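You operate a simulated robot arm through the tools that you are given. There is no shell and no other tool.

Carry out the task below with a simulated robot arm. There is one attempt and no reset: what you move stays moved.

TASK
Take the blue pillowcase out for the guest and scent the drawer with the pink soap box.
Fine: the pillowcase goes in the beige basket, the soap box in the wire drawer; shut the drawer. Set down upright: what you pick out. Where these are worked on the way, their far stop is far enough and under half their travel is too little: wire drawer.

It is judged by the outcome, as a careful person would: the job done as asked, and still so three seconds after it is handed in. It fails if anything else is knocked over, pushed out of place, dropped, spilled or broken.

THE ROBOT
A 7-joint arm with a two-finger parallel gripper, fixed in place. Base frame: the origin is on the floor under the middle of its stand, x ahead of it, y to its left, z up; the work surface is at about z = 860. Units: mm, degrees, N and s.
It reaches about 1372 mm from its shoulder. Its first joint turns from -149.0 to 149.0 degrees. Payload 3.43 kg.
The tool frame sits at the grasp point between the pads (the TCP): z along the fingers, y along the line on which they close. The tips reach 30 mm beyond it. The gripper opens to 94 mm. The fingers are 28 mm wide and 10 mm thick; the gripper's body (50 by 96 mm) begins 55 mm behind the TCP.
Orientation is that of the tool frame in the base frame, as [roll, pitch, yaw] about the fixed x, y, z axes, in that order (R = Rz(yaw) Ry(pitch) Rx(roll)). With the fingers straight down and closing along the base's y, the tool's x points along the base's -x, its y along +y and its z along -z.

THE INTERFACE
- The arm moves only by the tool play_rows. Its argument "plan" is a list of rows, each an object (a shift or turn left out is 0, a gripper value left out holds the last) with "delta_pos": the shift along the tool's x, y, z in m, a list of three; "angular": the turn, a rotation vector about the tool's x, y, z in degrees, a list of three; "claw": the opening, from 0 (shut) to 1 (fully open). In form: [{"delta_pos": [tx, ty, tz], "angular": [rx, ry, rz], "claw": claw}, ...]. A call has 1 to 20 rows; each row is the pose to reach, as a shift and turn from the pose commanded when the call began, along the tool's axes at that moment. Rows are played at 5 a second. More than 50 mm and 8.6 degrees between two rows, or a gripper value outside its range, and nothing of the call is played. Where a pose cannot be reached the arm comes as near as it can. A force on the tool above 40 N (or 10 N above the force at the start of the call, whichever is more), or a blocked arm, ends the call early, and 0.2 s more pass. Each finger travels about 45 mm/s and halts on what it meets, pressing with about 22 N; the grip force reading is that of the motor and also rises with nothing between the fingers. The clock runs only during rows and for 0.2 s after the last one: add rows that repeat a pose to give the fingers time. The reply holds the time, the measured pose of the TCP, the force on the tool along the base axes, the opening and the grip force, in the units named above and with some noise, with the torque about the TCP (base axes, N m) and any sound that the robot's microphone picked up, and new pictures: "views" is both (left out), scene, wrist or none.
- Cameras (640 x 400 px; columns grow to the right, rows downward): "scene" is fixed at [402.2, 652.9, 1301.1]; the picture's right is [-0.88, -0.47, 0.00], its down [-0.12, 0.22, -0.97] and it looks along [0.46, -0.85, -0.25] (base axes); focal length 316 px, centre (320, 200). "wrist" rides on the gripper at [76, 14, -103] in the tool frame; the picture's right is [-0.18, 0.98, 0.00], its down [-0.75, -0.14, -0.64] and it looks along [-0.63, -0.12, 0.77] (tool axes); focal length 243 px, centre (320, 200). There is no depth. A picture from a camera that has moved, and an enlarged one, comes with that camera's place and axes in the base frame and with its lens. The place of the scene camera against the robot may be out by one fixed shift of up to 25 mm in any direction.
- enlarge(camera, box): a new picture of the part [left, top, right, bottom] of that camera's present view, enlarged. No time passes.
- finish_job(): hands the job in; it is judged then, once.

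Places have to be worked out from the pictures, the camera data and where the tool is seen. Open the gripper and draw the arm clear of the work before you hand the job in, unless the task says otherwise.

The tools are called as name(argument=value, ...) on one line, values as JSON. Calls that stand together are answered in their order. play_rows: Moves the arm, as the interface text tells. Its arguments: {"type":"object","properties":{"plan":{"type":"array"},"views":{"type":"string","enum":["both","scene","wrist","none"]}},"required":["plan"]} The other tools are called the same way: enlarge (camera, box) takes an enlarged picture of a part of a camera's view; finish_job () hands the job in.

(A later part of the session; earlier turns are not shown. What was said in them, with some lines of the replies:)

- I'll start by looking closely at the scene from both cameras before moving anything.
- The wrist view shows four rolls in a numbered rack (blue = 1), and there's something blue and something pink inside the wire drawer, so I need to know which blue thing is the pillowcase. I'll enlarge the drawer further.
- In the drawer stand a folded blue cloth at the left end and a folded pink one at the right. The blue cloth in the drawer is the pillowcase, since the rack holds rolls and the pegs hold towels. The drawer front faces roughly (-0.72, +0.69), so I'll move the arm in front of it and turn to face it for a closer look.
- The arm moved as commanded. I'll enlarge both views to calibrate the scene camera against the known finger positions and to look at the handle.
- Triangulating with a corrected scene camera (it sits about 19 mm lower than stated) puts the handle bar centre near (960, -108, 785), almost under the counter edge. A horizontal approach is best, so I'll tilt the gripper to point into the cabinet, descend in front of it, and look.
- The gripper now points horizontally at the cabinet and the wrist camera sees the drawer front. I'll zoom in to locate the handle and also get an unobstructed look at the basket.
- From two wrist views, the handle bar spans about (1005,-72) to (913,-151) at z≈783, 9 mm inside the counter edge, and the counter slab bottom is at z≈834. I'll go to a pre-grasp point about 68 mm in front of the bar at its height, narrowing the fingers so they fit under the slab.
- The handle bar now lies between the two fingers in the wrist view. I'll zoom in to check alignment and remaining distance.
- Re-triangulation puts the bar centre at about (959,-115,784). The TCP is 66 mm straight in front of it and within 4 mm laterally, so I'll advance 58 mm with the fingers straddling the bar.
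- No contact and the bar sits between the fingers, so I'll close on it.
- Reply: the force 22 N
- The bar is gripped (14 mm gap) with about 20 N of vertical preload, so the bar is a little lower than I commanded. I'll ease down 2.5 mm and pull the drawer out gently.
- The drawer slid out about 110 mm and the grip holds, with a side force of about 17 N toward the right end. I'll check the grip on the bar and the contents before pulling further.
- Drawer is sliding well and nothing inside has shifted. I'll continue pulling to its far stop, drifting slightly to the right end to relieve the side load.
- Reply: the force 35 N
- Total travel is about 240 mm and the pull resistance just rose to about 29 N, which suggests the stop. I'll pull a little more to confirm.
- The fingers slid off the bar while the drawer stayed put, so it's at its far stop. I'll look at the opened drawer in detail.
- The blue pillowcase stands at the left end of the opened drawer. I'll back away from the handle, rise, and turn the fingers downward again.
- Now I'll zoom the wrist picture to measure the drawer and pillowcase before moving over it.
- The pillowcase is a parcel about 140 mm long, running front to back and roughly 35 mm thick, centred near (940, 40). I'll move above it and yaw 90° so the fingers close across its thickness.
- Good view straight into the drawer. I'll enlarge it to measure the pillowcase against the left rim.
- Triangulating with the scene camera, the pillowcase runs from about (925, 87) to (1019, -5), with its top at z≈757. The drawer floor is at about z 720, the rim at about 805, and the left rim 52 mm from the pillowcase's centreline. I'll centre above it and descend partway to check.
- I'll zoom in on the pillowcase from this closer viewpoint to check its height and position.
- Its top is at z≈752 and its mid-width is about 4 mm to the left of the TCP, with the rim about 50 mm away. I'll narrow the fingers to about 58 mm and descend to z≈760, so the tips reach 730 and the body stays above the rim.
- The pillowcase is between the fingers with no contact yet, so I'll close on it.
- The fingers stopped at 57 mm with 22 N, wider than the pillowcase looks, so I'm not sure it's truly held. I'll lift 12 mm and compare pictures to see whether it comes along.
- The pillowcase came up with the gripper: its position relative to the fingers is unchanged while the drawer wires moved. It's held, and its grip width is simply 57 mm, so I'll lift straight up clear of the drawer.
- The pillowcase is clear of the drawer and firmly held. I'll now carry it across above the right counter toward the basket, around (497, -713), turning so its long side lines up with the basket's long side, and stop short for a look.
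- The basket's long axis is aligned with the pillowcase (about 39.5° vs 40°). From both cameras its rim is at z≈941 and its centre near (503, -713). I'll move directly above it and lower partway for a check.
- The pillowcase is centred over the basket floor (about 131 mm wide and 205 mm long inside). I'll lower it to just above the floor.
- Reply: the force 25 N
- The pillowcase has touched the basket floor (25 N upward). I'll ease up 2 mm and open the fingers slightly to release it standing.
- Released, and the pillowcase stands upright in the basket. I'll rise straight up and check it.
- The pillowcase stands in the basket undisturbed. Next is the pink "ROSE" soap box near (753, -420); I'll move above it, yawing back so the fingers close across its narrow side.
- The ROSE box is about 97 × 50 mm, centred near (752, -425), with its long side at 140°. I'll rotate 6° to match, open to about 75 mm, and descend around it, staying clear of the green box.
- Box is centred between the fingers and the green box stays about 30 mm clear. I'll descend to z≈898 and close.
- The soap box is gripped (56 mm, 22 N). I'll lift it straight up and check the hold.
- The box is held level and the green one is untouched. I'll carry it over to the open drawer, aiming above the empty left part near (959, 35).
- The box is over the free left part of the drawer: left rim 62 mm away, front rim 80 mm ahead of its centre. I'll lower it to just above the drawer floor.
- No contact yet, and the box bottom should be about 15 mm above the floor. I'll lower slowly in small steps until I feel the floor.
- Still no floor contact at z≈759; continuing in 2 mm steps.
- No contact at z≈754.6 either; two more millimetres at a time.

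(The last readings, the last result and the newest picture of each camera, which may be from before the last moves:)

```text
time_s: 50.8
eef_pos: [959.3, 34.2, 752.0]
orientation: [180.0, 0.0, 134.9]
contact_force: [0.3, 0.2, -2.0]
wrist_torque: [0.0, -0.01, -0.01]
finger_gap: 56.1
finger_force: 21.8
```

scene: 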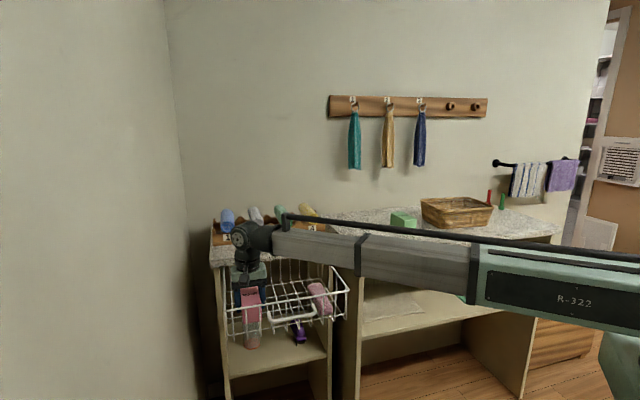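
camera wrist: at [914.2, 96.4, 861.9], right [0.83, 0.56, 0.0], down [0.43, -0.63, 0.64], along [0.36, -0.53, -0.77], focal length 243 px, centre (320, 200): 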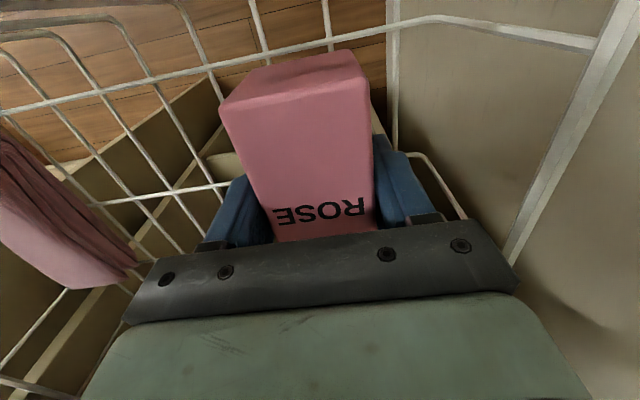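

Let me check visually how far the box bottom is above the drawer floor.

enlarge(camera="scene", box=[215, 260, 295, 340])

enlarge(camera="wrist", box=[140, 0, 500, 240])

```text
5.00 times, centred on (255, 300) of scene
camera zoom: at [402.2, 652.9, 1301.1], right [-0.88, -0.47, 0.0], down [-0.12, 0.22, -0.97], along [0.46, -0.85, -0.25], focal length 1581 px, centre (645, -300)
```

zoom: 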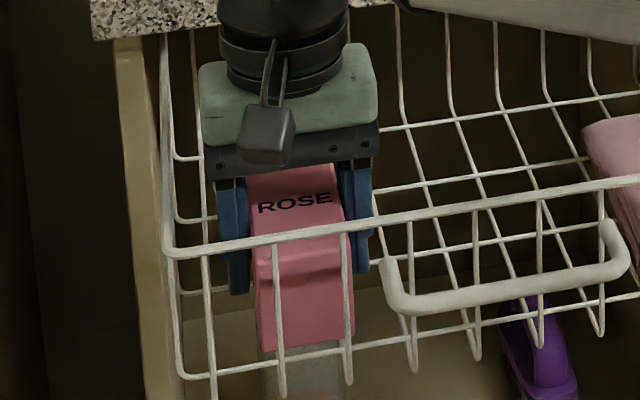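

```text
1.67 times, centred on (320, 120) of wrist
camera zoom: at [913.9, 96.7, 854.6], right [0.83, 0.56, 0.0], down [0.43, -0.63, 0.64], along [0.36, -0.53, -0.77], focal length 404 px, centre (320, 333)
```

zoom: 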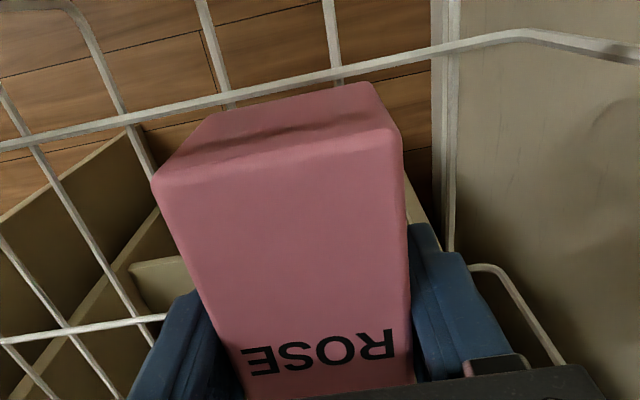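

The vertical wires wrap below the front cross wire, so the true floor is a bit lower than I estimated. I'll keep stepping down gently.

play_rows(plan=[{"delta_pos": [0, 0, 0.0015]}, {"delta_pos": [0, 0, 0.003]}, {"delta_pos": [0, 0, 0.0045]}], views="none")

```text
time_s: 51.6
eef_pos: [956.9, 32.9, 747.5]
orientation: [180.0, 0.0, 135.0]
contact_force: [-0.3, 0.0, 1.2]
wrist_torque: [-0.07, -0.01, 0.02]
finger_gap: 55.9
finger_force: 21.6
```

The vertical force just changed from -2 to +1 N, which suggests the box is touching. One more millimetre to confirm.

play_rows(plan=[{"delta_pos": [0, 0, 0.001]}, {"delta_pos": [0, 0, 0.0015]}], views="none")

```text
time_s: 52.2
eef_pos: [956.8, 33.9, 748.2]
orientation: [-179.9, 0.0, 135.0]
contact_force: [-2.9, -1.2, 18.2]
wrist_torque: [0.1, 0.17, 0.0]
finger_gap: 56.2
finger_force: 22.1
```

Floor contact confirmed at 18 N. I'll relax by 1 mm, open the fingers moderately, and lift straight up.

play_rows(plan=[{"delta_pos": [0, 0, -0.001], "claw": 0.0}, {"delta_pos": [0, 0, -0.001], "claw": 0.64}, {"delta_pos": [0, 0, -0.001], "claw": 0.72}, {"delta_pos": [0, 0, -0.001], "claw": 0.72}, {"delta_pos": [0, 0, -0.001], "claw": 0.72}])

enlarge(camera="wrist", box=[140, 0, 500, 240])

```text
time_s: 53.4
eef_pos: [958.1, 34.9, 747.7]
orientation: [-179.9, 0.0, 135.1]
contact_force: [0.9, 0.2, 0.9]
wrist_torque: [0.0, -0.03, 0.01]
finger_gap: 67.8
finger_force: 0.0
camera wrist: at [913.9, 97.1, 849.5], right [0.83, 0.56, 0.0], down [0.43, -0.63, 0.64], along [0.36, -0.53, -0.77], focal length 243 px, centre (320, 200)
```

scene: 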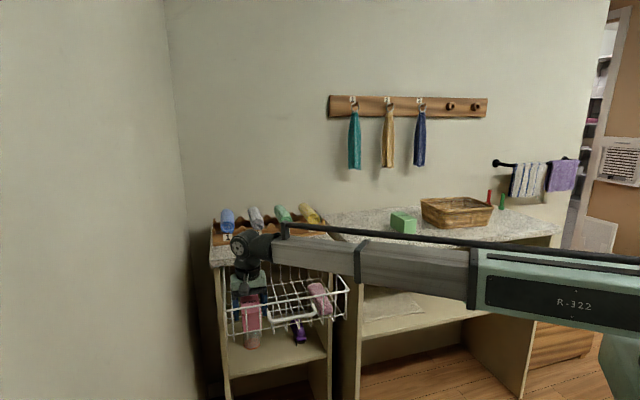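
wrist: 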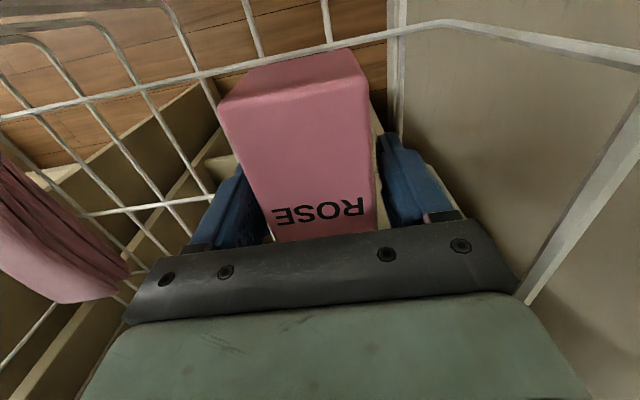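

```text
1.67 times, centred on (320, 120) of wrist
camera zoom: at [913.9, 97.1, 849.5], right [0.83, 0.56, 0.0], down [0.43, -0.63, 0.64], along [0.36, -0.53, -0.77], focal length 404 px, centre (320, 333)
```

zoom: 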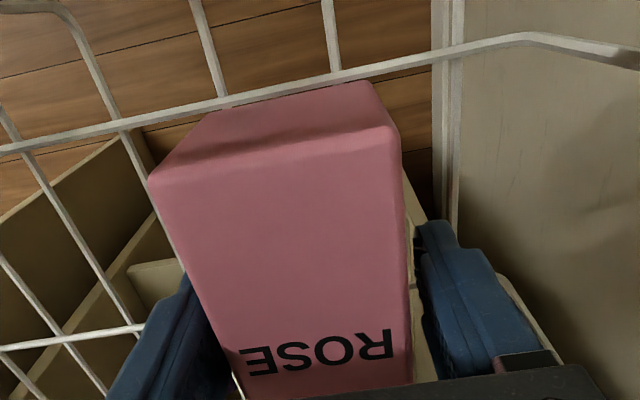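

The box sits level on the drawer floor with the fingers clear on both sides. I'll lift straight out.

play_rows(plan=[{"delta_pos": [0, 0, -0.012]}, {"delta_pos": [0, 0, -0.03]}, {"delta_pos": [0, 0, -0.06]}, {"delta_pos": [0, 0, -0.095]}, {"delta_pos": [0, 0, -0.135]}, {"delta_pos": [0, 0, -0.18]}, {"delta_pos": [0, 0, -0.225]}, {"delta_pos": [0, 0, -0.27]}, {"delta_pos": [0, 0, -0.3]}, {"delta_pos": [0, 0, -0.3]}])

enlarge(camera="wrist", box=[60, 0, 460, 250])

enlarge(camera="scene", box=[205, 250, 365, 350])

```text
time_s: 55.6
eef_pos: [958.3, 35.0, 1045.5]
orientation: [-180.0, 0.1, 135.0]
contact_force: [0.4, 0.4, -0.4]
wrist_torque: [-0.04, -0.05, -0.01]
finger_gap: 67.5
finger_force: 0.0
camera wrist: at [914.3, 97.5, 1148.5], right [0.83, 0.56, 0.0], down [0.43, -0.63, 0.64], along [0.36, -0.53, -0.77], focal length 243 px, centre (320, 200)
```

scene: 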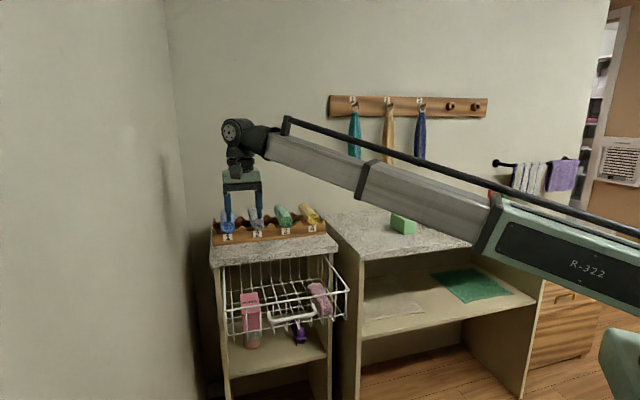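
wrist: 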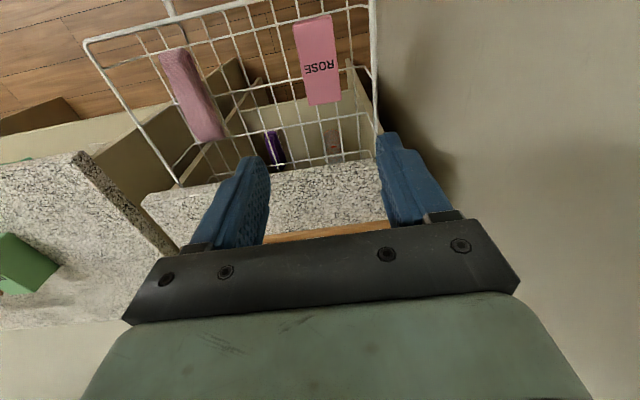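

```text
1.60 times, centred on (260, 125) of wrist
camera zoom: at [914.3, 97.5, 1148.5], right [0.83, 0.56, 0.0], down [0.43, -0.63, 0.64], along [0.36, -0.53, -0.77], focal length 388 px, centre (416, 320)
```

zoom: 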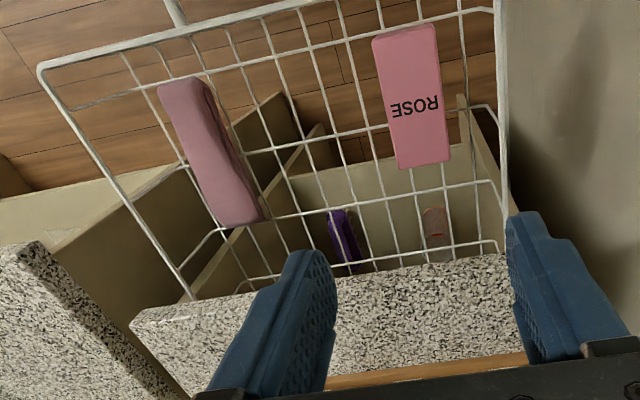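

```text
4.00 times, centred on (285, 300) of scene
camera zoom: at [402.2, 652.9, 1301.1], right [-0.88, -0.47, 0.0], down [-0.12, 0.22, -0.97], along [0.46, -0.85, -0.25], focal length 1265 px, centre (460, -200)
```

zoom: 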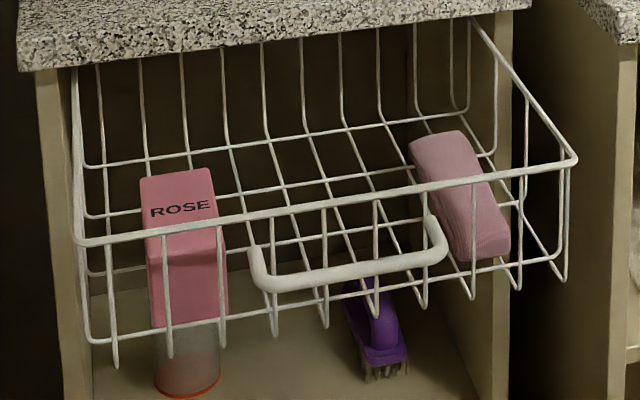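

The soap box stands upright in the drawer and nothing else has shifted. To shut the drawer I'll grasp the handle again, starting by moving out in front and yawing back.

play_rows(plan=[{"delta_pos": [0.0238, -0.0078, 0.0], "angular": [0, 0, -7.5], "claw": 0.4}, {"delta_pos": [0.0475, -0.0157, 0.0], "angular": [0, 0, -15], "claw": 0.4}, {"delta_pos": [0.0713, -0.0235, 0.0], "angular": [0, 0, -22.5], "claw": 0.4}, {"delta_pos": [0.095, -0.0313, 0.0], "angular": [0, 0, -30], "claw": 0.4}, {"delta_pos": [0.1188, -0.0392, 0.0], "angular": [0, 0, -37.5], "claw": 0.4}, {"delta_pos": [0.1425, -0.047, 0.0], "angular": [0, 0, -45], "claw": 0.4}, {"delta_pos": [0.1663, -0.0548, 0.0], "angular": [0, 0, -52.5], "claw": 0.4}, {"delta_pos": [0.19, -0.0627, 0.0], "angular": [0, 0, -60], "claw": 0.4}, {"delta_pos": [0.2138, -0.0705, 0.0], "angular": [0, 0, -67.5], "claw": 0.4}, {"delta_pos": [0.2375, -0.0783, 0.0], "angular": [0, 0, -75], "claw": 0.4}, {"delta_pos": [0.2613, -0.0862, 0.0], "angular": [0, 0, -82.5], "claw": 0.4}, {"delta_pos": [0.285, -0.094, 0.0], "angular": [0, 0, -90], "claw": 0.4}, {"delta_pos": [0.285, -0.094, 0.0], "angular": [0, 0, -90], "claw": 0.4}])

```text
time_s: 58.4
eef_pos: [690.4, 170.5, 1048.1]
orientation: [-179.9, 0.0, -134.9]
contact_force: [-0.7, 0.5, 0.4]
wrist_torque: [0.02, -0.01, -0.03]
finger_gap: 37.7
finger_force: 0.0
camera wrist: at [625.8, 125.0, 1150.3], right [-0.57, 0.82, 0.0], down [0.63, 0.43, 0.64], along [0.53, 0.36, -0.77], focal length 243 px, centre (320, 200)
```

scene: 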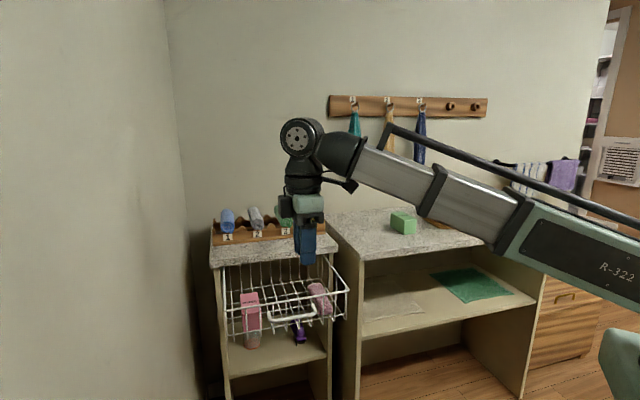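
wrist: 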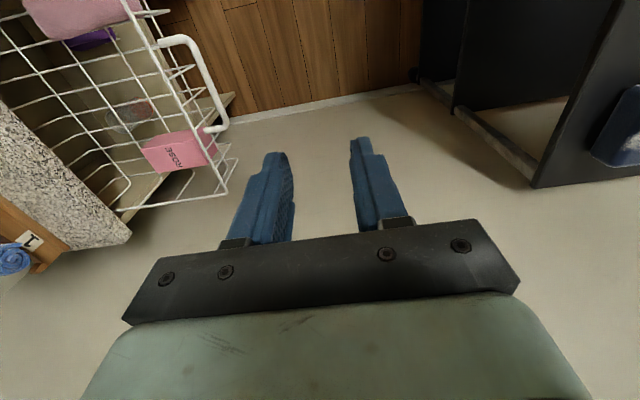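

Now I'll tilt the gripper to horizontal while descending to the handle's height, 160 mm out from the bar.

play_rows(plan=[{"delta_pos": [0, 0, 0.0243], "angular": [8.18, 0, 0]}, {"delta_pos": [0, 0, 0.0485], "angular": [16.36, 0, 0]}, {"delta_pos": [0, 0, 0.0728], "angular": [24.55, 0, 0]}, {"delta_pos": [0, 0, 0.0971], "angular": [32.73, 0, 0]}, {"delta_pos": [0, 0, 0.1214], "angular": [40.9, 0, 0]}, {"delta_pos": [0, 0, 0.1456], "angular": [49.1, 0, 0]}, {"delta_pos": [0, 0, 0.1699], "angular": [57.3, 0, 0]}, {"delta_pos": [0, 0, 0.1942], "angular": [65.45, 0, 0]}, {"delta_pos": [0, 0, 0.2185], "angular": [73.6, 0, 0]}, {"delta_pos": [0, 0, 0.2427], "angular": [81.8, 0, 0]}, {"delta_pos": [0, 0, 0.266], "angular": [90, 0, 0]}, {"delta_pos": [0, 0, 0.266], "angular": [90, 0, 0]}])

enlarge(camera="wrist", box=[220, 0, 460, 240])

enlarge(camera="scene", box=[205, 250, 365, 350])

```text
time_s: 61.0
eef_pos: [690.4, 167.8, 781.3]
orientation: [-89.9, -0.1, -135.0]
contact_force: [-0.1, 0.1, 0.8]
wrist_torque: [0.04, 0.03, 0.01]
finger_gap: 37.7
finger_force: 0.0
camera wrist: at [562.8, 185.3, 766.4], right [0.13, 0.13, -0.98], down [0.08, 0.99, 0.14], along [0.99, -0.1, 0.12], focal length 243 px, centre (320, 200)
```

scene: 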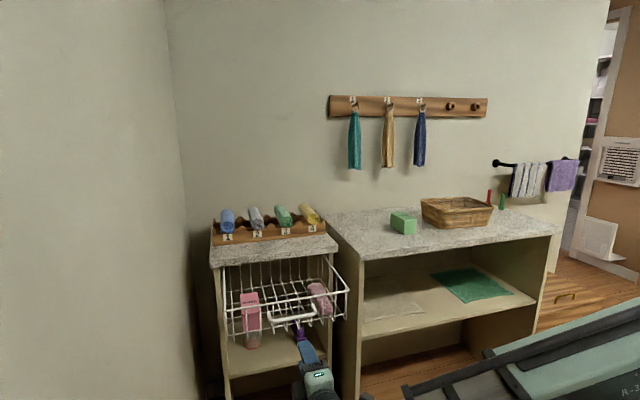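
wrist: 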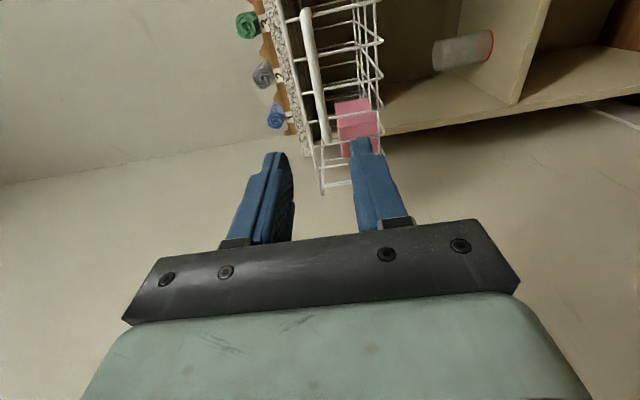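

```text
1.67 times, centred on (340, 120) of wrist
camera zoom: at [562.8, 185.3, 766.4], right [0.13, 0.13, -0.98], down [0.08, 0.99, 0.14], along [0.99, -0.1, 0.12], focal length 404 px, centre (287, 333)
```

zoom: 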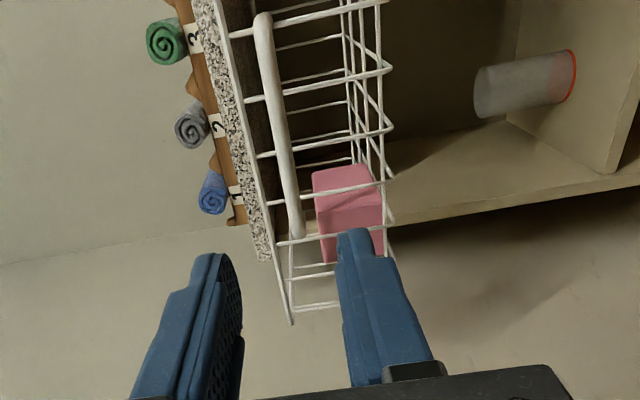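

```text
4.00 times, centred on (285, 300) of scene
camera zoom: at [402.2, 652.9, 1301.1], right [-0.88, -0.47, 0.0], down [-0.12, 0.22, -0.97], along [0.46, -0.85, -0.25], focal length 1265 px, centre (460, -200)
```

zoom: 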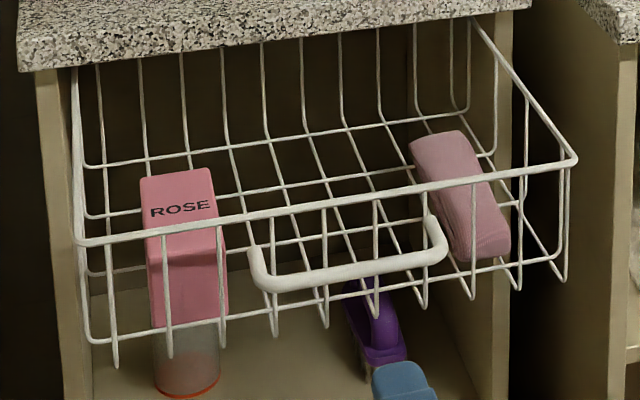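

The bar is 161 mm straight ahead at the same height. I'll advance 154 mm with the fingers straddling it, then close.

play_rows(plan=[{"delta_pos": [0.001, 0, 0.03]}, {"delta_pos": [0.002, 0, 0.06]}, {"delta_pos": [0.003, 0, 0.09]}, {"delta_pos": [0.004, 0, 0.115]}, {"delta_pos": [0.004, 0, 0.135]}, {"delta_pos": [0.004, 0, 0.154]}, {"delta_pos": [0.004, 0, 0.154]}])

enlarge(camera="wrist", box=[220, 0, 460, 240])

```text
time_s: 62.6
eef_pos: [795.9, 57.9, 780.4]
orientation: [-90.0, -0.1, -135.1]
contact_force: [0.0, 0.0, 1.3]
wrist_torque: [0.01, 0.01, 0.03]
finger_gap: 37.6
finger_force: 0.2
camera wrist: at [670.4, 75.0, 765.5], right [0.13, 0.13, -0.98], down [0.08, 0.99, 0.14], along [0.99, -0.1, 0.12], focal length 243 px, centre (320, 200)
```

scene: 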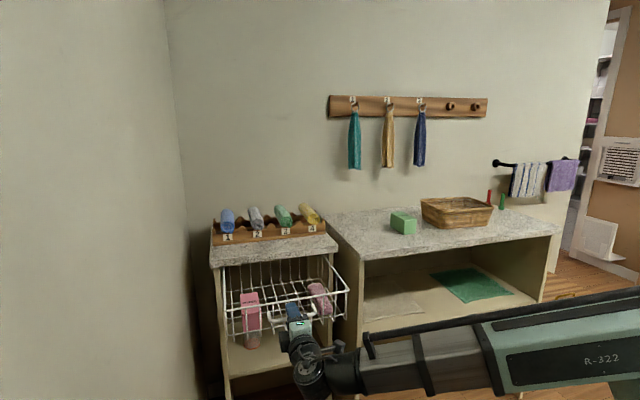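
wrist: 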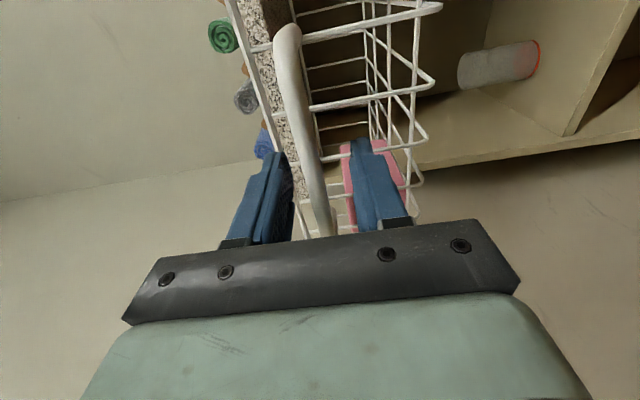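

```text
1.67 times, centred on (340, 120) of wrist
camera zoom: at [670.4, 75.0, 765.5], right [0.13, 0.13, -0.98], down [0.08, 0.99, 0.14], along [0.99, -0.1, 0.12], focal length 404 px, centre (287, 333)
```

zoom: 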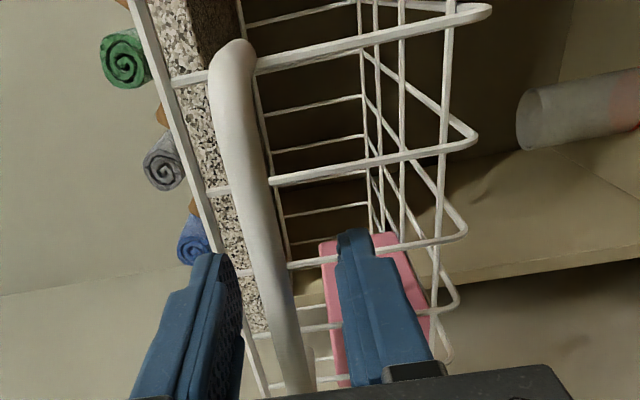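

The bar is between the fingers, so I'll close on it.

play_rows(plan=[{"claw": 0.0}, {"claw": 0.0}, {"claw": 0.0}, {"claw": 0.0}], views="wrist")

```text
time_s: 63.6
eef_pos: [796.4, 59.1, 781.2]
orientation: [-89.8, 0.1, -135.1]
contact_force: [7.1, 2.1, 26.6]
wrist_torque: [0.05, -0.06, -0.69]
finger_gap: 14.2
finger_force: 45.1
camera wrist: at [670.1, 75.4, 767.0], right [0.13, 0.13, -0.98], down [0.08, 0.99, 0.14], along [0.99, -0.1, 0.12], focal length 243 px, centre (320, 200)
```

wrist: 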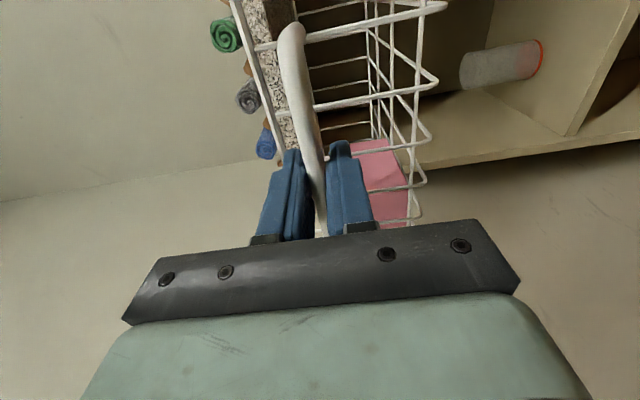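

Gripped (14 mm). The bar is slightly higher than the TCP, so I'll ease up 2.5 mm and push the drawer in gently, slowly enough not to shift the box.

play_rows(plan=[{"delta_pos": [0, -0.0025, 0.0]}, {"delta_pos": [0, -0.0025, 0.008]}, {"delta_pos": [0, -0.0025, 0.02]}, {"delta_pos": [0, -0.0025, 0.035]}, {"delta_pos": [0, -0.0025, 0.05]}, {"delta_pos": [0, -0.0025, 0.065]}, {"delta_pos": [0, -0.0025, 0.08]}, {"delta_pos": [0, -0.0025, 0.095]}, {"delta_pos": [0, -0.0025, 0.11]}, {"delta_pos": [0, -0.0025, 0.12]}, {"delta_pos": [0, -0.0025, 0.125]}])

enlarge(camera="scene", box=[205, 230, 365, 350])

```text
time_s: 66.0
eef_pos: [884.8, -30.3, 782.6]
orientation: [-90.2, -0.1, -135.0]
contact_force: [0.6, 7.7, -29.3]
wrist_torque: [-0.01, 0.02, 0.82]
finger_gap: 14.2
finger_force: 45.0
camera wrist: at [758.0, -12.8, 767.9], right [0.13, 0.13, -0.98], down [0.08, 0.99, 0.14], along [0.99, -0.1, 0.12], focal length 243 px, centre (320, 200)
```

scene: 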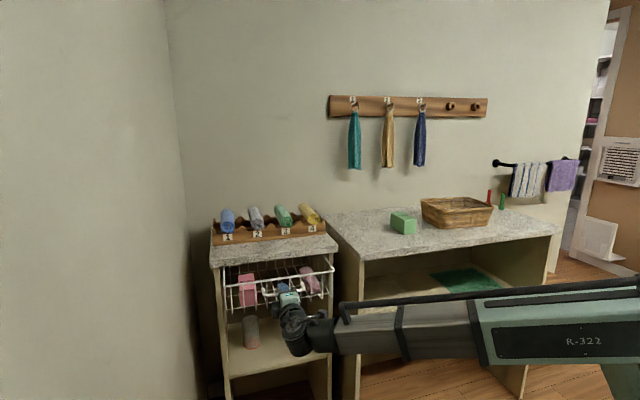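
wrist: 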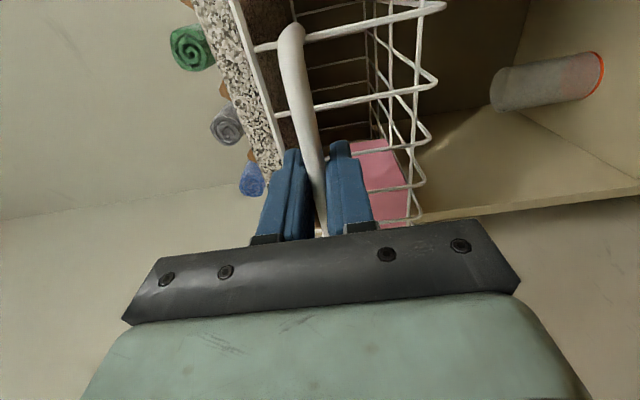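

```text
3.33 times, centred on (285, 290) of scene
camera zoom: at [402.2, 652.9, 1301.1], right [-0.88, -0.47, 0.0], down [-0.12, 0.22, -0.97], along [0.46, -0.85, -0.25], focal length 1054 px, centre (437, -100)
```

zoom: 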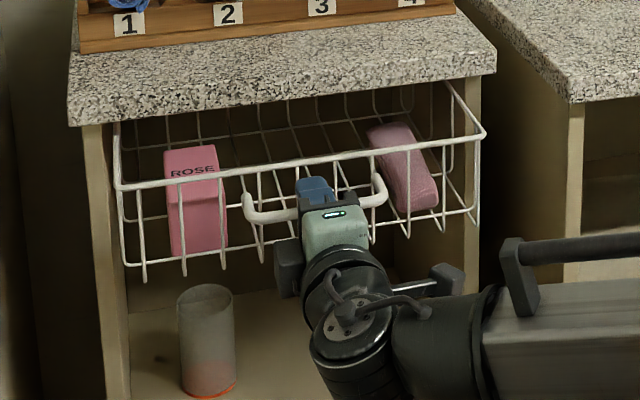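

It is about halfway in, the contents are steady, and the side load is small. I'll relax the vertical preload by 1.3 mm and continue to the closed stop, slowing at the end.

play_rows(plan=[{"delta_pos": [0, 0.0013, 0.0]}, {"delta_pos": [0, 0.0013, 0.01]}, {"delta_pos": [0, 0.0013, 0.025]}, {"delta_pos": [0, 0.0013, 0.04]}, {"delta_pos": [0, 0.0013, 0.055]}, {"delta_pos": [0, 0.0013, 0.07]}, {"delta_pos": [0, 0.0013, 0.082]}, {"delta_pos": [0, 0.0013, 0.09]}, {"delta_pos": [0, 0.0013, 0.097]}, {"delta_pos": [0, 0.0013, 0.102]}])

enlarge(camera="scene", box=[205, 210, 365, 330])

```text
time_s: 68.2
eef_pos: [957.1, -103.6, 781.3]
orientation: [-89.9, 0.0, -134.9]
contact_force: [6.3, 14.3, -6.6]
wrist_torque: [0.02, -0.03, 0.31]
finger_gap: 14.0
finger_force: 45.4
camera wrist: at [830.1, -85.2, 767.5], right [0.13, 0.13, -0.98], down [0.08, 0.99, 0.14], along [0.99, -0.09, 0.12], focal length 243 px, centre (320, 200)
```

scene: 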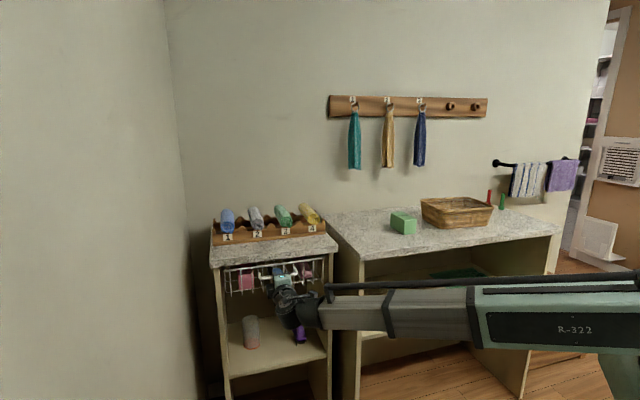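
wrist: 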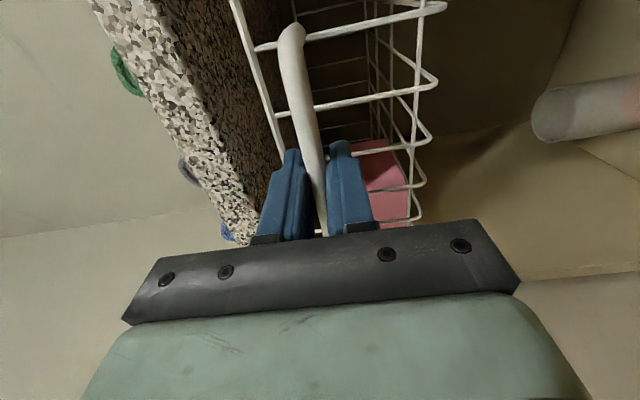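

```text
3.33 times, centred on (285, 270) of scene
camera zoom: at [402.2, 652.9, 1301.1], right [-0.88, -0.47, 0.0], down [-0.12, 0.22, -0.97], along [0.46, -0.85, -0.25], focal length 1054 px, centre (437, -33)
```

zoom: 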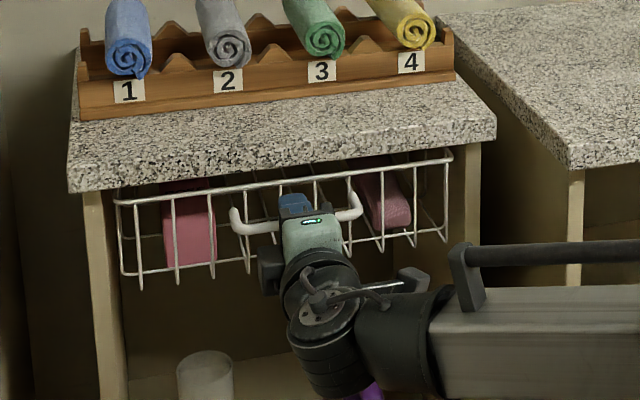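

The handle is back within about 2 mm of where it was when closed. I'll press on a little further in small steps to seat it against the stop.

play_rows(plan=[{"delta_pos": [0, 0, 0.003]}, {"delta_pos": [0, 0, 0.006]}, {"delta_pos": [0, 0, 0.009]}, {"delta_pos": [0, 0, 0.012]}])

enlarge(camera="scene", box=[200, 190, 350, 300])

```text
time_s: 69.2
eef_pos: [964.7, -112.4, 782.4]
orientation: [-90.1, 0.0, -135.1]
contact_force: [-23.9, 24.6, -12.1]
wrist_torque: [-0.04, -0.03, 0.05]
finger_gap: 14.3
finger_force: 44.8
camera wrist: at [837.0, -94.2, 767.5], right [0.13, 0.13, -0.98], down [0.08, 0.99, 0.14], along [0.99, -0.1, 0.12], focal length 243 px, centre (320, 200)
```

scene: 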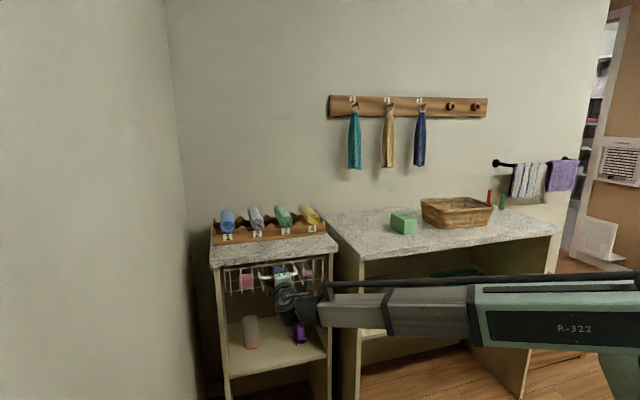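
wrist: 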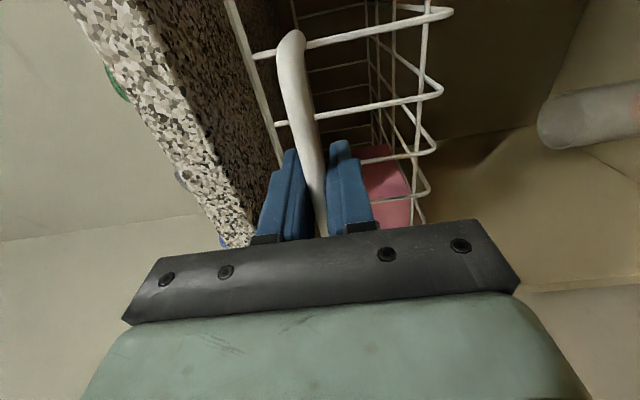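

```text
3.64 times, centred on (275, 245) of scene
camera zoom: at [402.2, 652.9, 1301.1], right [-0.88, -0.47, 0.0], down [-0.12, 0.22, -0.97], along [0.46, -0.85, -0.25], focal length 1150 px, centre (484, 36)
```

zoom: 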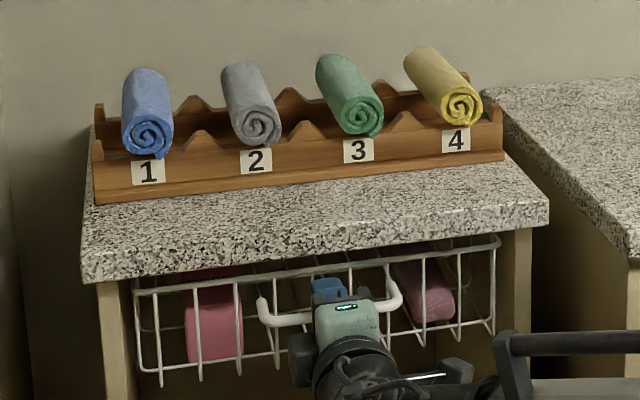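

The drawer is against its closed stop (34 N resistance), and the scene view matches the initial closed position. I'll relax the push by about 1.5 mm, open the fingers, and then back straight out.

play_rows(plan=[{"delta_pos": [0, 0.0003, -0.0008], "claw": 0.0}, {"delta_pos": [0, 0.0005, -0.0015], "claw": 0.0}, {"delta_pos": [0, 0.0005, -0.0015], "claw": 0.4}, {"delta_pos": [0, 0.0005, -0.0015], "claw": 0.4}, {"delta_pos": [0, 0.0005, -0.0015], "claw": 0.4}], views="wrist")

```text
time_s: 70.4
eef_pos: [964.2, -110.7, 781.3]
orientation: [-90.1, 0.0, -135.0]
contact_force: [0.0, 0.5, -0.8]
wrist_torque: [0.02, 0.02, 0.02]
finger_gap: 38.0
finger_force: 0.0
camera wrist: at [837.4, -93.0, 767.7], right [0.13, 0.13, -0.98], down [0.08, 0.99, 0.14], along [0.99, -0.1, 0.12], focal length 243 px, centre (320, 200)
```

wrist: 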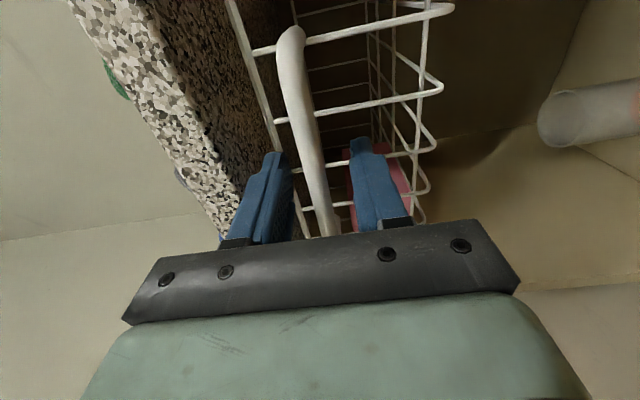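

Fingers are open and free of the bar. I'll back straight out about 200 mm.

play_rows(plan=[{"delta_pos": [0, 0, -0.012]}, {"delta_pos": [0, 0, -0.03]}, {"delta_pos": [0, 0, -0.055]}, {"delta_pos": [0, 0, -0.09]}, {"delta_pos": [0, 0, -0.13]}, {"delta_pos": [0, 0, -0.17]}, {"delta_pos": [0, 0, -0.2]}, {"delta_pos": [0, 0, -0.2]}])

enlarge(camera="scene", box=[200, 190, 350, 300])

enlarge(camera="wrist", box=[220, 0, 460, 200])

```text
time_s: 72.2
eef_pos: [821.8, 33.2, 782.8]
orientation: [-90.0, 0.0, -135.0]
contact_force: [-0.2, -0.2, 0.1]
wrist_torque: [-0.03, -0.01, -0.04]
finger_gap: 37.6
finger_force: 0.1
camera wrist: at [695.6, 50.8, 767.9], right [0.13, 0.13, -0.98], down [0.08, 0.99, 0.14], along [0.99, -0.1, 0.12], focal length 243 px, centre (320, 200)
```

scene: 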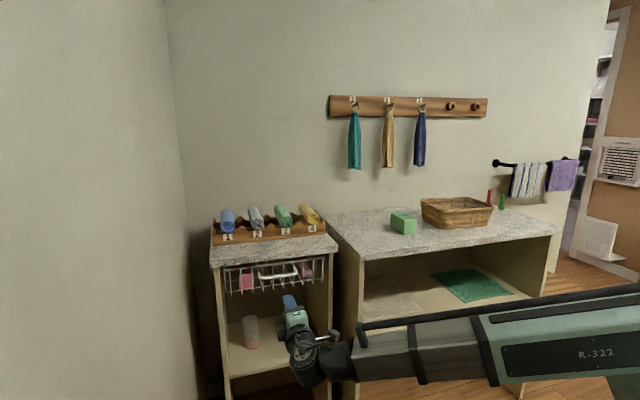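
wrist: 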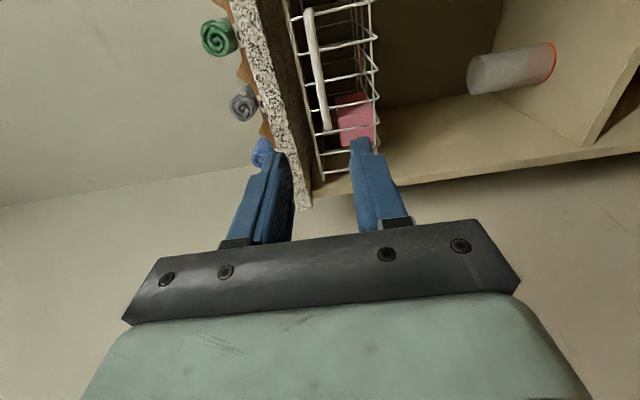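

```text
3.64 times, centred on (275, 245) of scene
camera zoom: at [402.2, 652.9, 1301.1], right [-0.88, -0.47, 0.0], down [-0.12, 0.22, -0.97], along [0.46, -0.85, -0.25], focal length 1150 px, centre (484, 36)
```

zoom: 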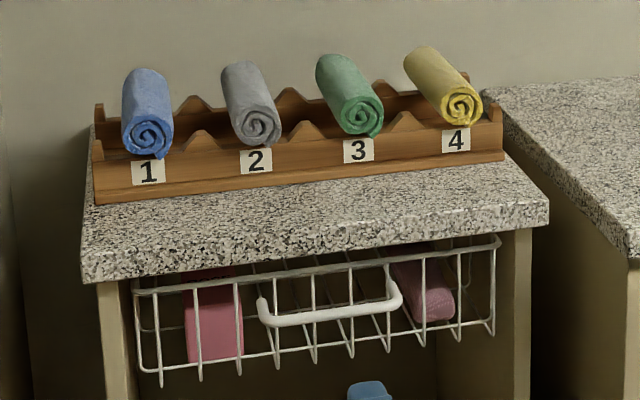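

```text
2.00 times, centred on (340, 100) of wrist
camera zoom: at [695.6, 50.8, 767.9], right [0.13, 0.13, -0.98], down [0.08, 0.99, 0.14], along [0.99, -0.1, 0.12], focal length 485 px, centre (280, 400)
```

zoom: 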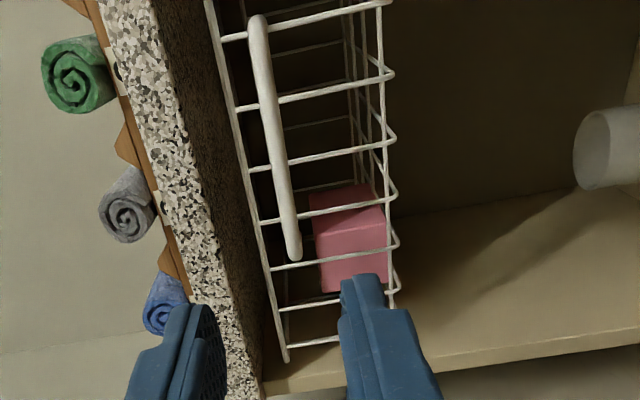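

The drawer looks exactly as it did when closed, with the soap box upright inside. I'll draw the arm back and up, open the gripper fully, and do a final check of everything.

play_rows(plan=[{"delta_pos": [0, 0, -0.04], "claw": 0.6}, {"delta_pos": [0, 0, -0.08], "claw": 0.8}, {"delta_pos": [0, -0.02, -0.12], "angular": [-5, 0, 0], "claw": 1.0}, {"delta_pos": [0, -0.05, -0.15], "angular": [-13, 0, 0], "claw": 1.0}, {"delta_pos": [0, -0.085, -0.16], "angular": [-21, 0, 0], "claw": 1.0}, {"delta_pos": [0, -0.12, -0.16], "angular": [-29, 0, 0], "claw": 1.0}, {"delta_pos": [0, -0.155, -0.16], "angular": [-37, 0, 0], "claw": 1.0}, {"delta_pos": [0, -0.19, -0.16], "angular": [-45, 0, 0], "claw": 1.0}, {"delta_pos": [0, -0.225, -0.16], "angular": [-53, 0, 0], "claw": 1.0}, {"delta_pos": [0, -0.26, -0.16], "angular": [-61, 0, 0], "claw": 1.0}, {"delta_pos": [0, -0.29, -0.16], "angular": [-69, 0, 0], "claw": 1.0}, {"delta_pos": [0, -0.32, -0.16], "angular": [-77, 0, 0], "claw": 1.0}, {"delta_pos": [0, -0.35, -0.16], "angular": [-84, 0, 0], "claw": 1.0}, {"delta_pos": [0, -0.36, -0.16], "angular": [-90, 0, 0], "claw": 1.0}, {"delta_pos": [0, -0.36, -0.16], "angular": [-90, 0, 0], "claw": 1.0}])

enlarge(camera="scene", box=[340, 180, 520, 280])

enlarge(camera="scene", box=[200, 200, 350, 370])

```text
time_s: 75.1
eef_pos: [711.0, 145.7, 1135.8]
orientation: [-175.6, 0.7, -134.3]
contact_force: [6.5, 6.0, -11.7]
wrist_torque: [-0.24, -0.27, -0.3]
finger_gap: 94.1
finger_force: 0.0
out of reach, approached as far as the arm can: row 14
stopped in row 14: the force on the tool passed its limit at 72 N (the readings are from after the stop); the commanded pose is now the measured one
camera wrist: at [641.3, 104.5, 1235.8], right [-0.57, 0.82, -0.07], down [0.59, 0.47, 0.66], along [0.57, 0.33, -0.75], focal length 243 px, centre (320, 200)
```

scene: 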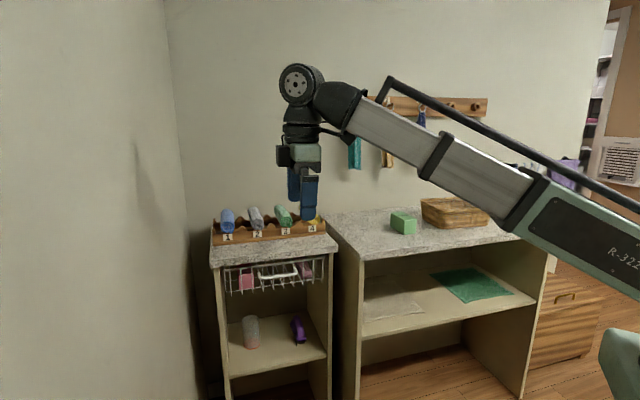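
wrist: 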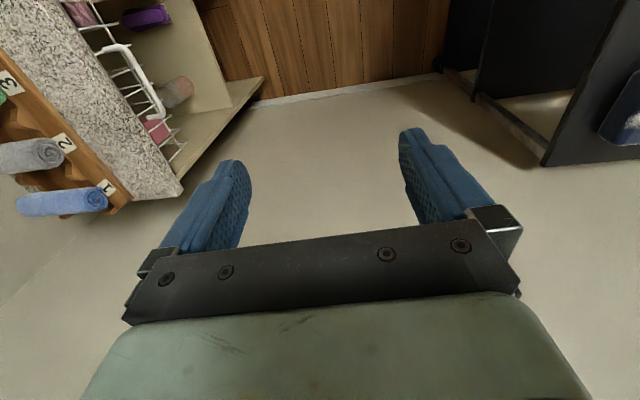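

```text
3.56 times, centred on (430, 230) of scene
camera zoom: at [402.2, 652.9, 1301.1], right [-0.88, -0.47, 0.0], down [-0.12, 0.22, -0.97], along [0.46, -0.85, -0.25], focal length 1124 px, centre (-71, 93)
```

zoom: 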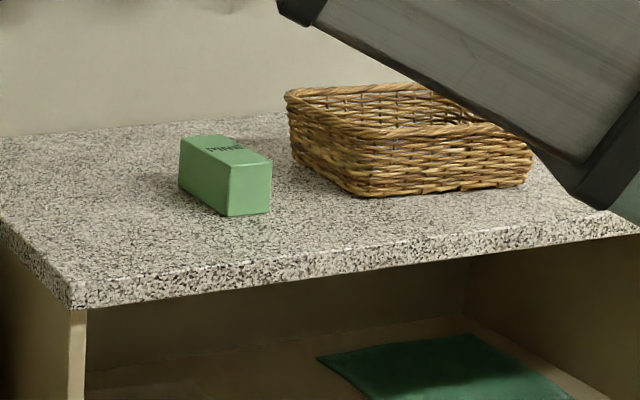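

```text
2.35 times, centred on (275, 285) of scene
camera zoom: at [402.2, 652.9, 1301.1], right [-0.88, -0.47, 0.0], down [-0.12, 0.22, -0.97], along [0.46, -0.85, -0.25], focal length 744 px, centre (426, 0)
```

zoom: 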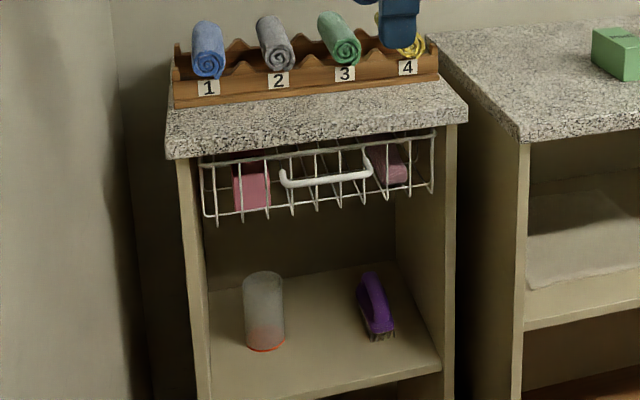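

At the end of the retreat the arm hit a reach limit and jerked in free air; the scene shows nothing disturbed. I'll hold still a moment and check that the force reading settles.

play_rows(plan=[{"delta_pos": [0, 0, 0]}, {"delta_pos": [0, 0, 0]}, {"delta_pos": [0, 0, 0]}])

```text
time_s: 75.9
eef_pos: [710.7, 145.3, 1136.7]
orientation: [-175.5, 0.6, -134.2]
contact_force: [9.3, 3.8, -19.9]
wrist_torque: [0.15, -0.42, -0.02]
finger_gap: 94.1
finger_force: 0.2
camera wrist: at [641.4, 104.3, 1235.8], right [-0.57, 0.82, -0.07], down [0.59, 0.47, 0.66], along [0.57, 0.33, -0.75], focal length 243 px, centre (320, 200)
```

scene: 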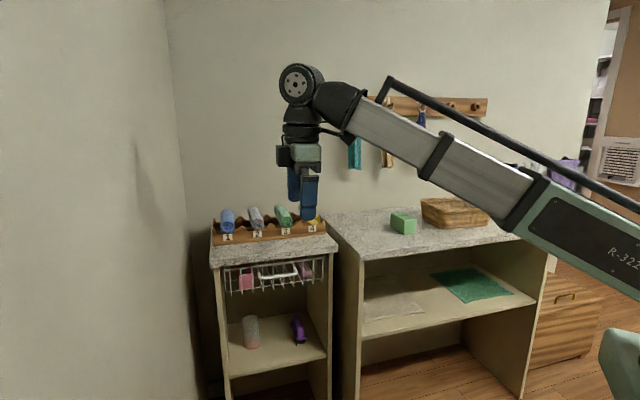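
wrist: 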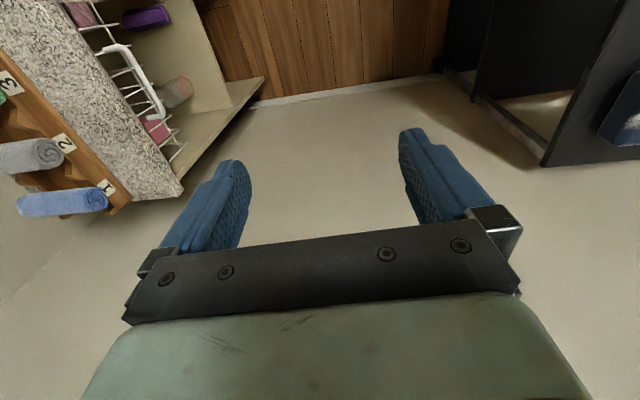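

A steady force of about 20 N remains, likely the wrist folded up against the arm's own limit at this height. It was free at z≈1050 before, so I'll move down toward that pose.

play_rows(plan=[{"delta_pos": [0, 0, 0.015]}, {"delta_pos": [0, 0, 0.03]}, {"delta_pos": [0, 0, 0.05]}, {"delta_pos": [0, 0, 0.07]}, {"delta_pos": [0, 0, 0.08]}, {"delta_pos": [0, 0, 0.08]}])

```text
time_s: 77.3
eef_pos: [717.0, 141.2, 1055.4]
orientation: [-175.5, 0.5, -134.3]
contact_force: [0.3, -0.3, -0.2]
wrist_torque: [0.04, -0.03, 0.02]
finger_gap: 93.8
finger_force: 0.2
camera wrist: at [646.1, 100.2, 1156.3], right [-0.57, 0.82, -0.07], down [0.59, 0.47, 0.66], along [0.57, 0.33, -0.75], focal length 243 px, centre (320, 200)
```

scene: 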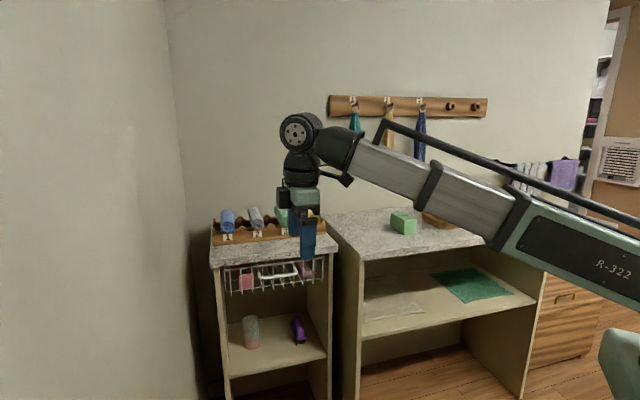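
wrist: 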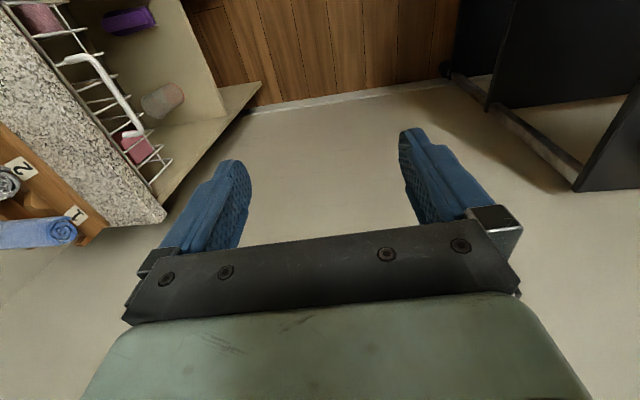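

The force is back to zero, the gripper is open, and the arm is clear in front of the cabinet. One last zoom to confirm the drawer is shut and the rack and counter are undisturbed.

enlarge(camera="scene", box=[200, 190, 350, 300])

enlarge(camera="scene", box=[330, 80, 560, 300])

```text
3.64 times, centred on (275, 245) of scene
camera zoom: at [402.2, 652.9, 1301.1], right [-0.88, -0.47, 0.0], down [-0.12, 0.22, -0.97], along [0.46, -0.85, -0.25], focal length 1150 px, centre (484, 36)
```

zoom: 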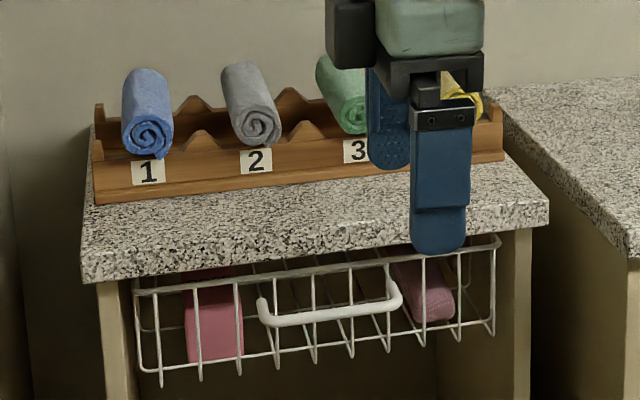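

```text
1.82 times, centred on (445, 190) of scene
camera zoom: at [402.2, 652.9, 1301.1], right [-0.88, -0.47, 0.0], down [-0.12, 0.22, -0.97], along [0.46, -0.85, -0.25], focal length 575 px, centre (93, 218)
```

zoom: 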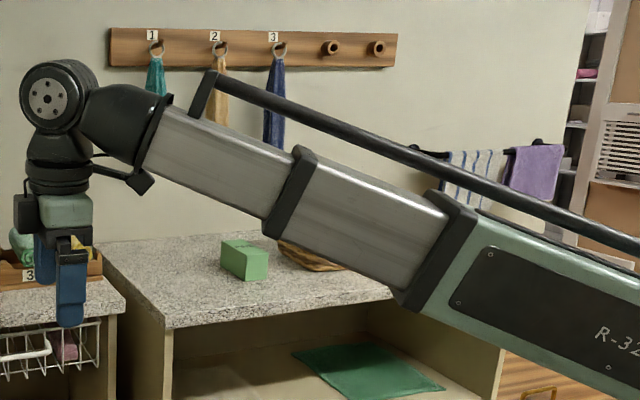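

The drawer is shut with the pink soap box upright inside. The pillowcase stands in the basket, the rack rolls, green box and towels are in place, and the open gripper is clear. Handing the job in.

finish_job()

```text
The job is handed in.
```

The job is handed in. The blue pillowcase stands upright in the beige basket, the pink soap box stands upright in the wire drawer, and the drawer is shut.

- **Which pillowcase:** there were two other blue items, a rolled one on the rack and one hanging on a peg. I took the folded blue cloth in the drawer as the pillowcase, because the task said to take it out.
- **Drawer:** I pulled it out about 240 mm to its far stop. When I closed it, it pressed against its inner stop and matched its starting position in the picture.
- **Retreat:** while backing away, the arm reached its limit in open air and the force on the tool spiked to 72 N. I moved it down until the force returned to zero. The pictures afterwards showed nothing out of place.
- **Last check:** the arm blocked most of the basket in the final picture. My last clear view of the pillowcase in the basket was just after lifting the soap box, and nothing went near the basket after that.
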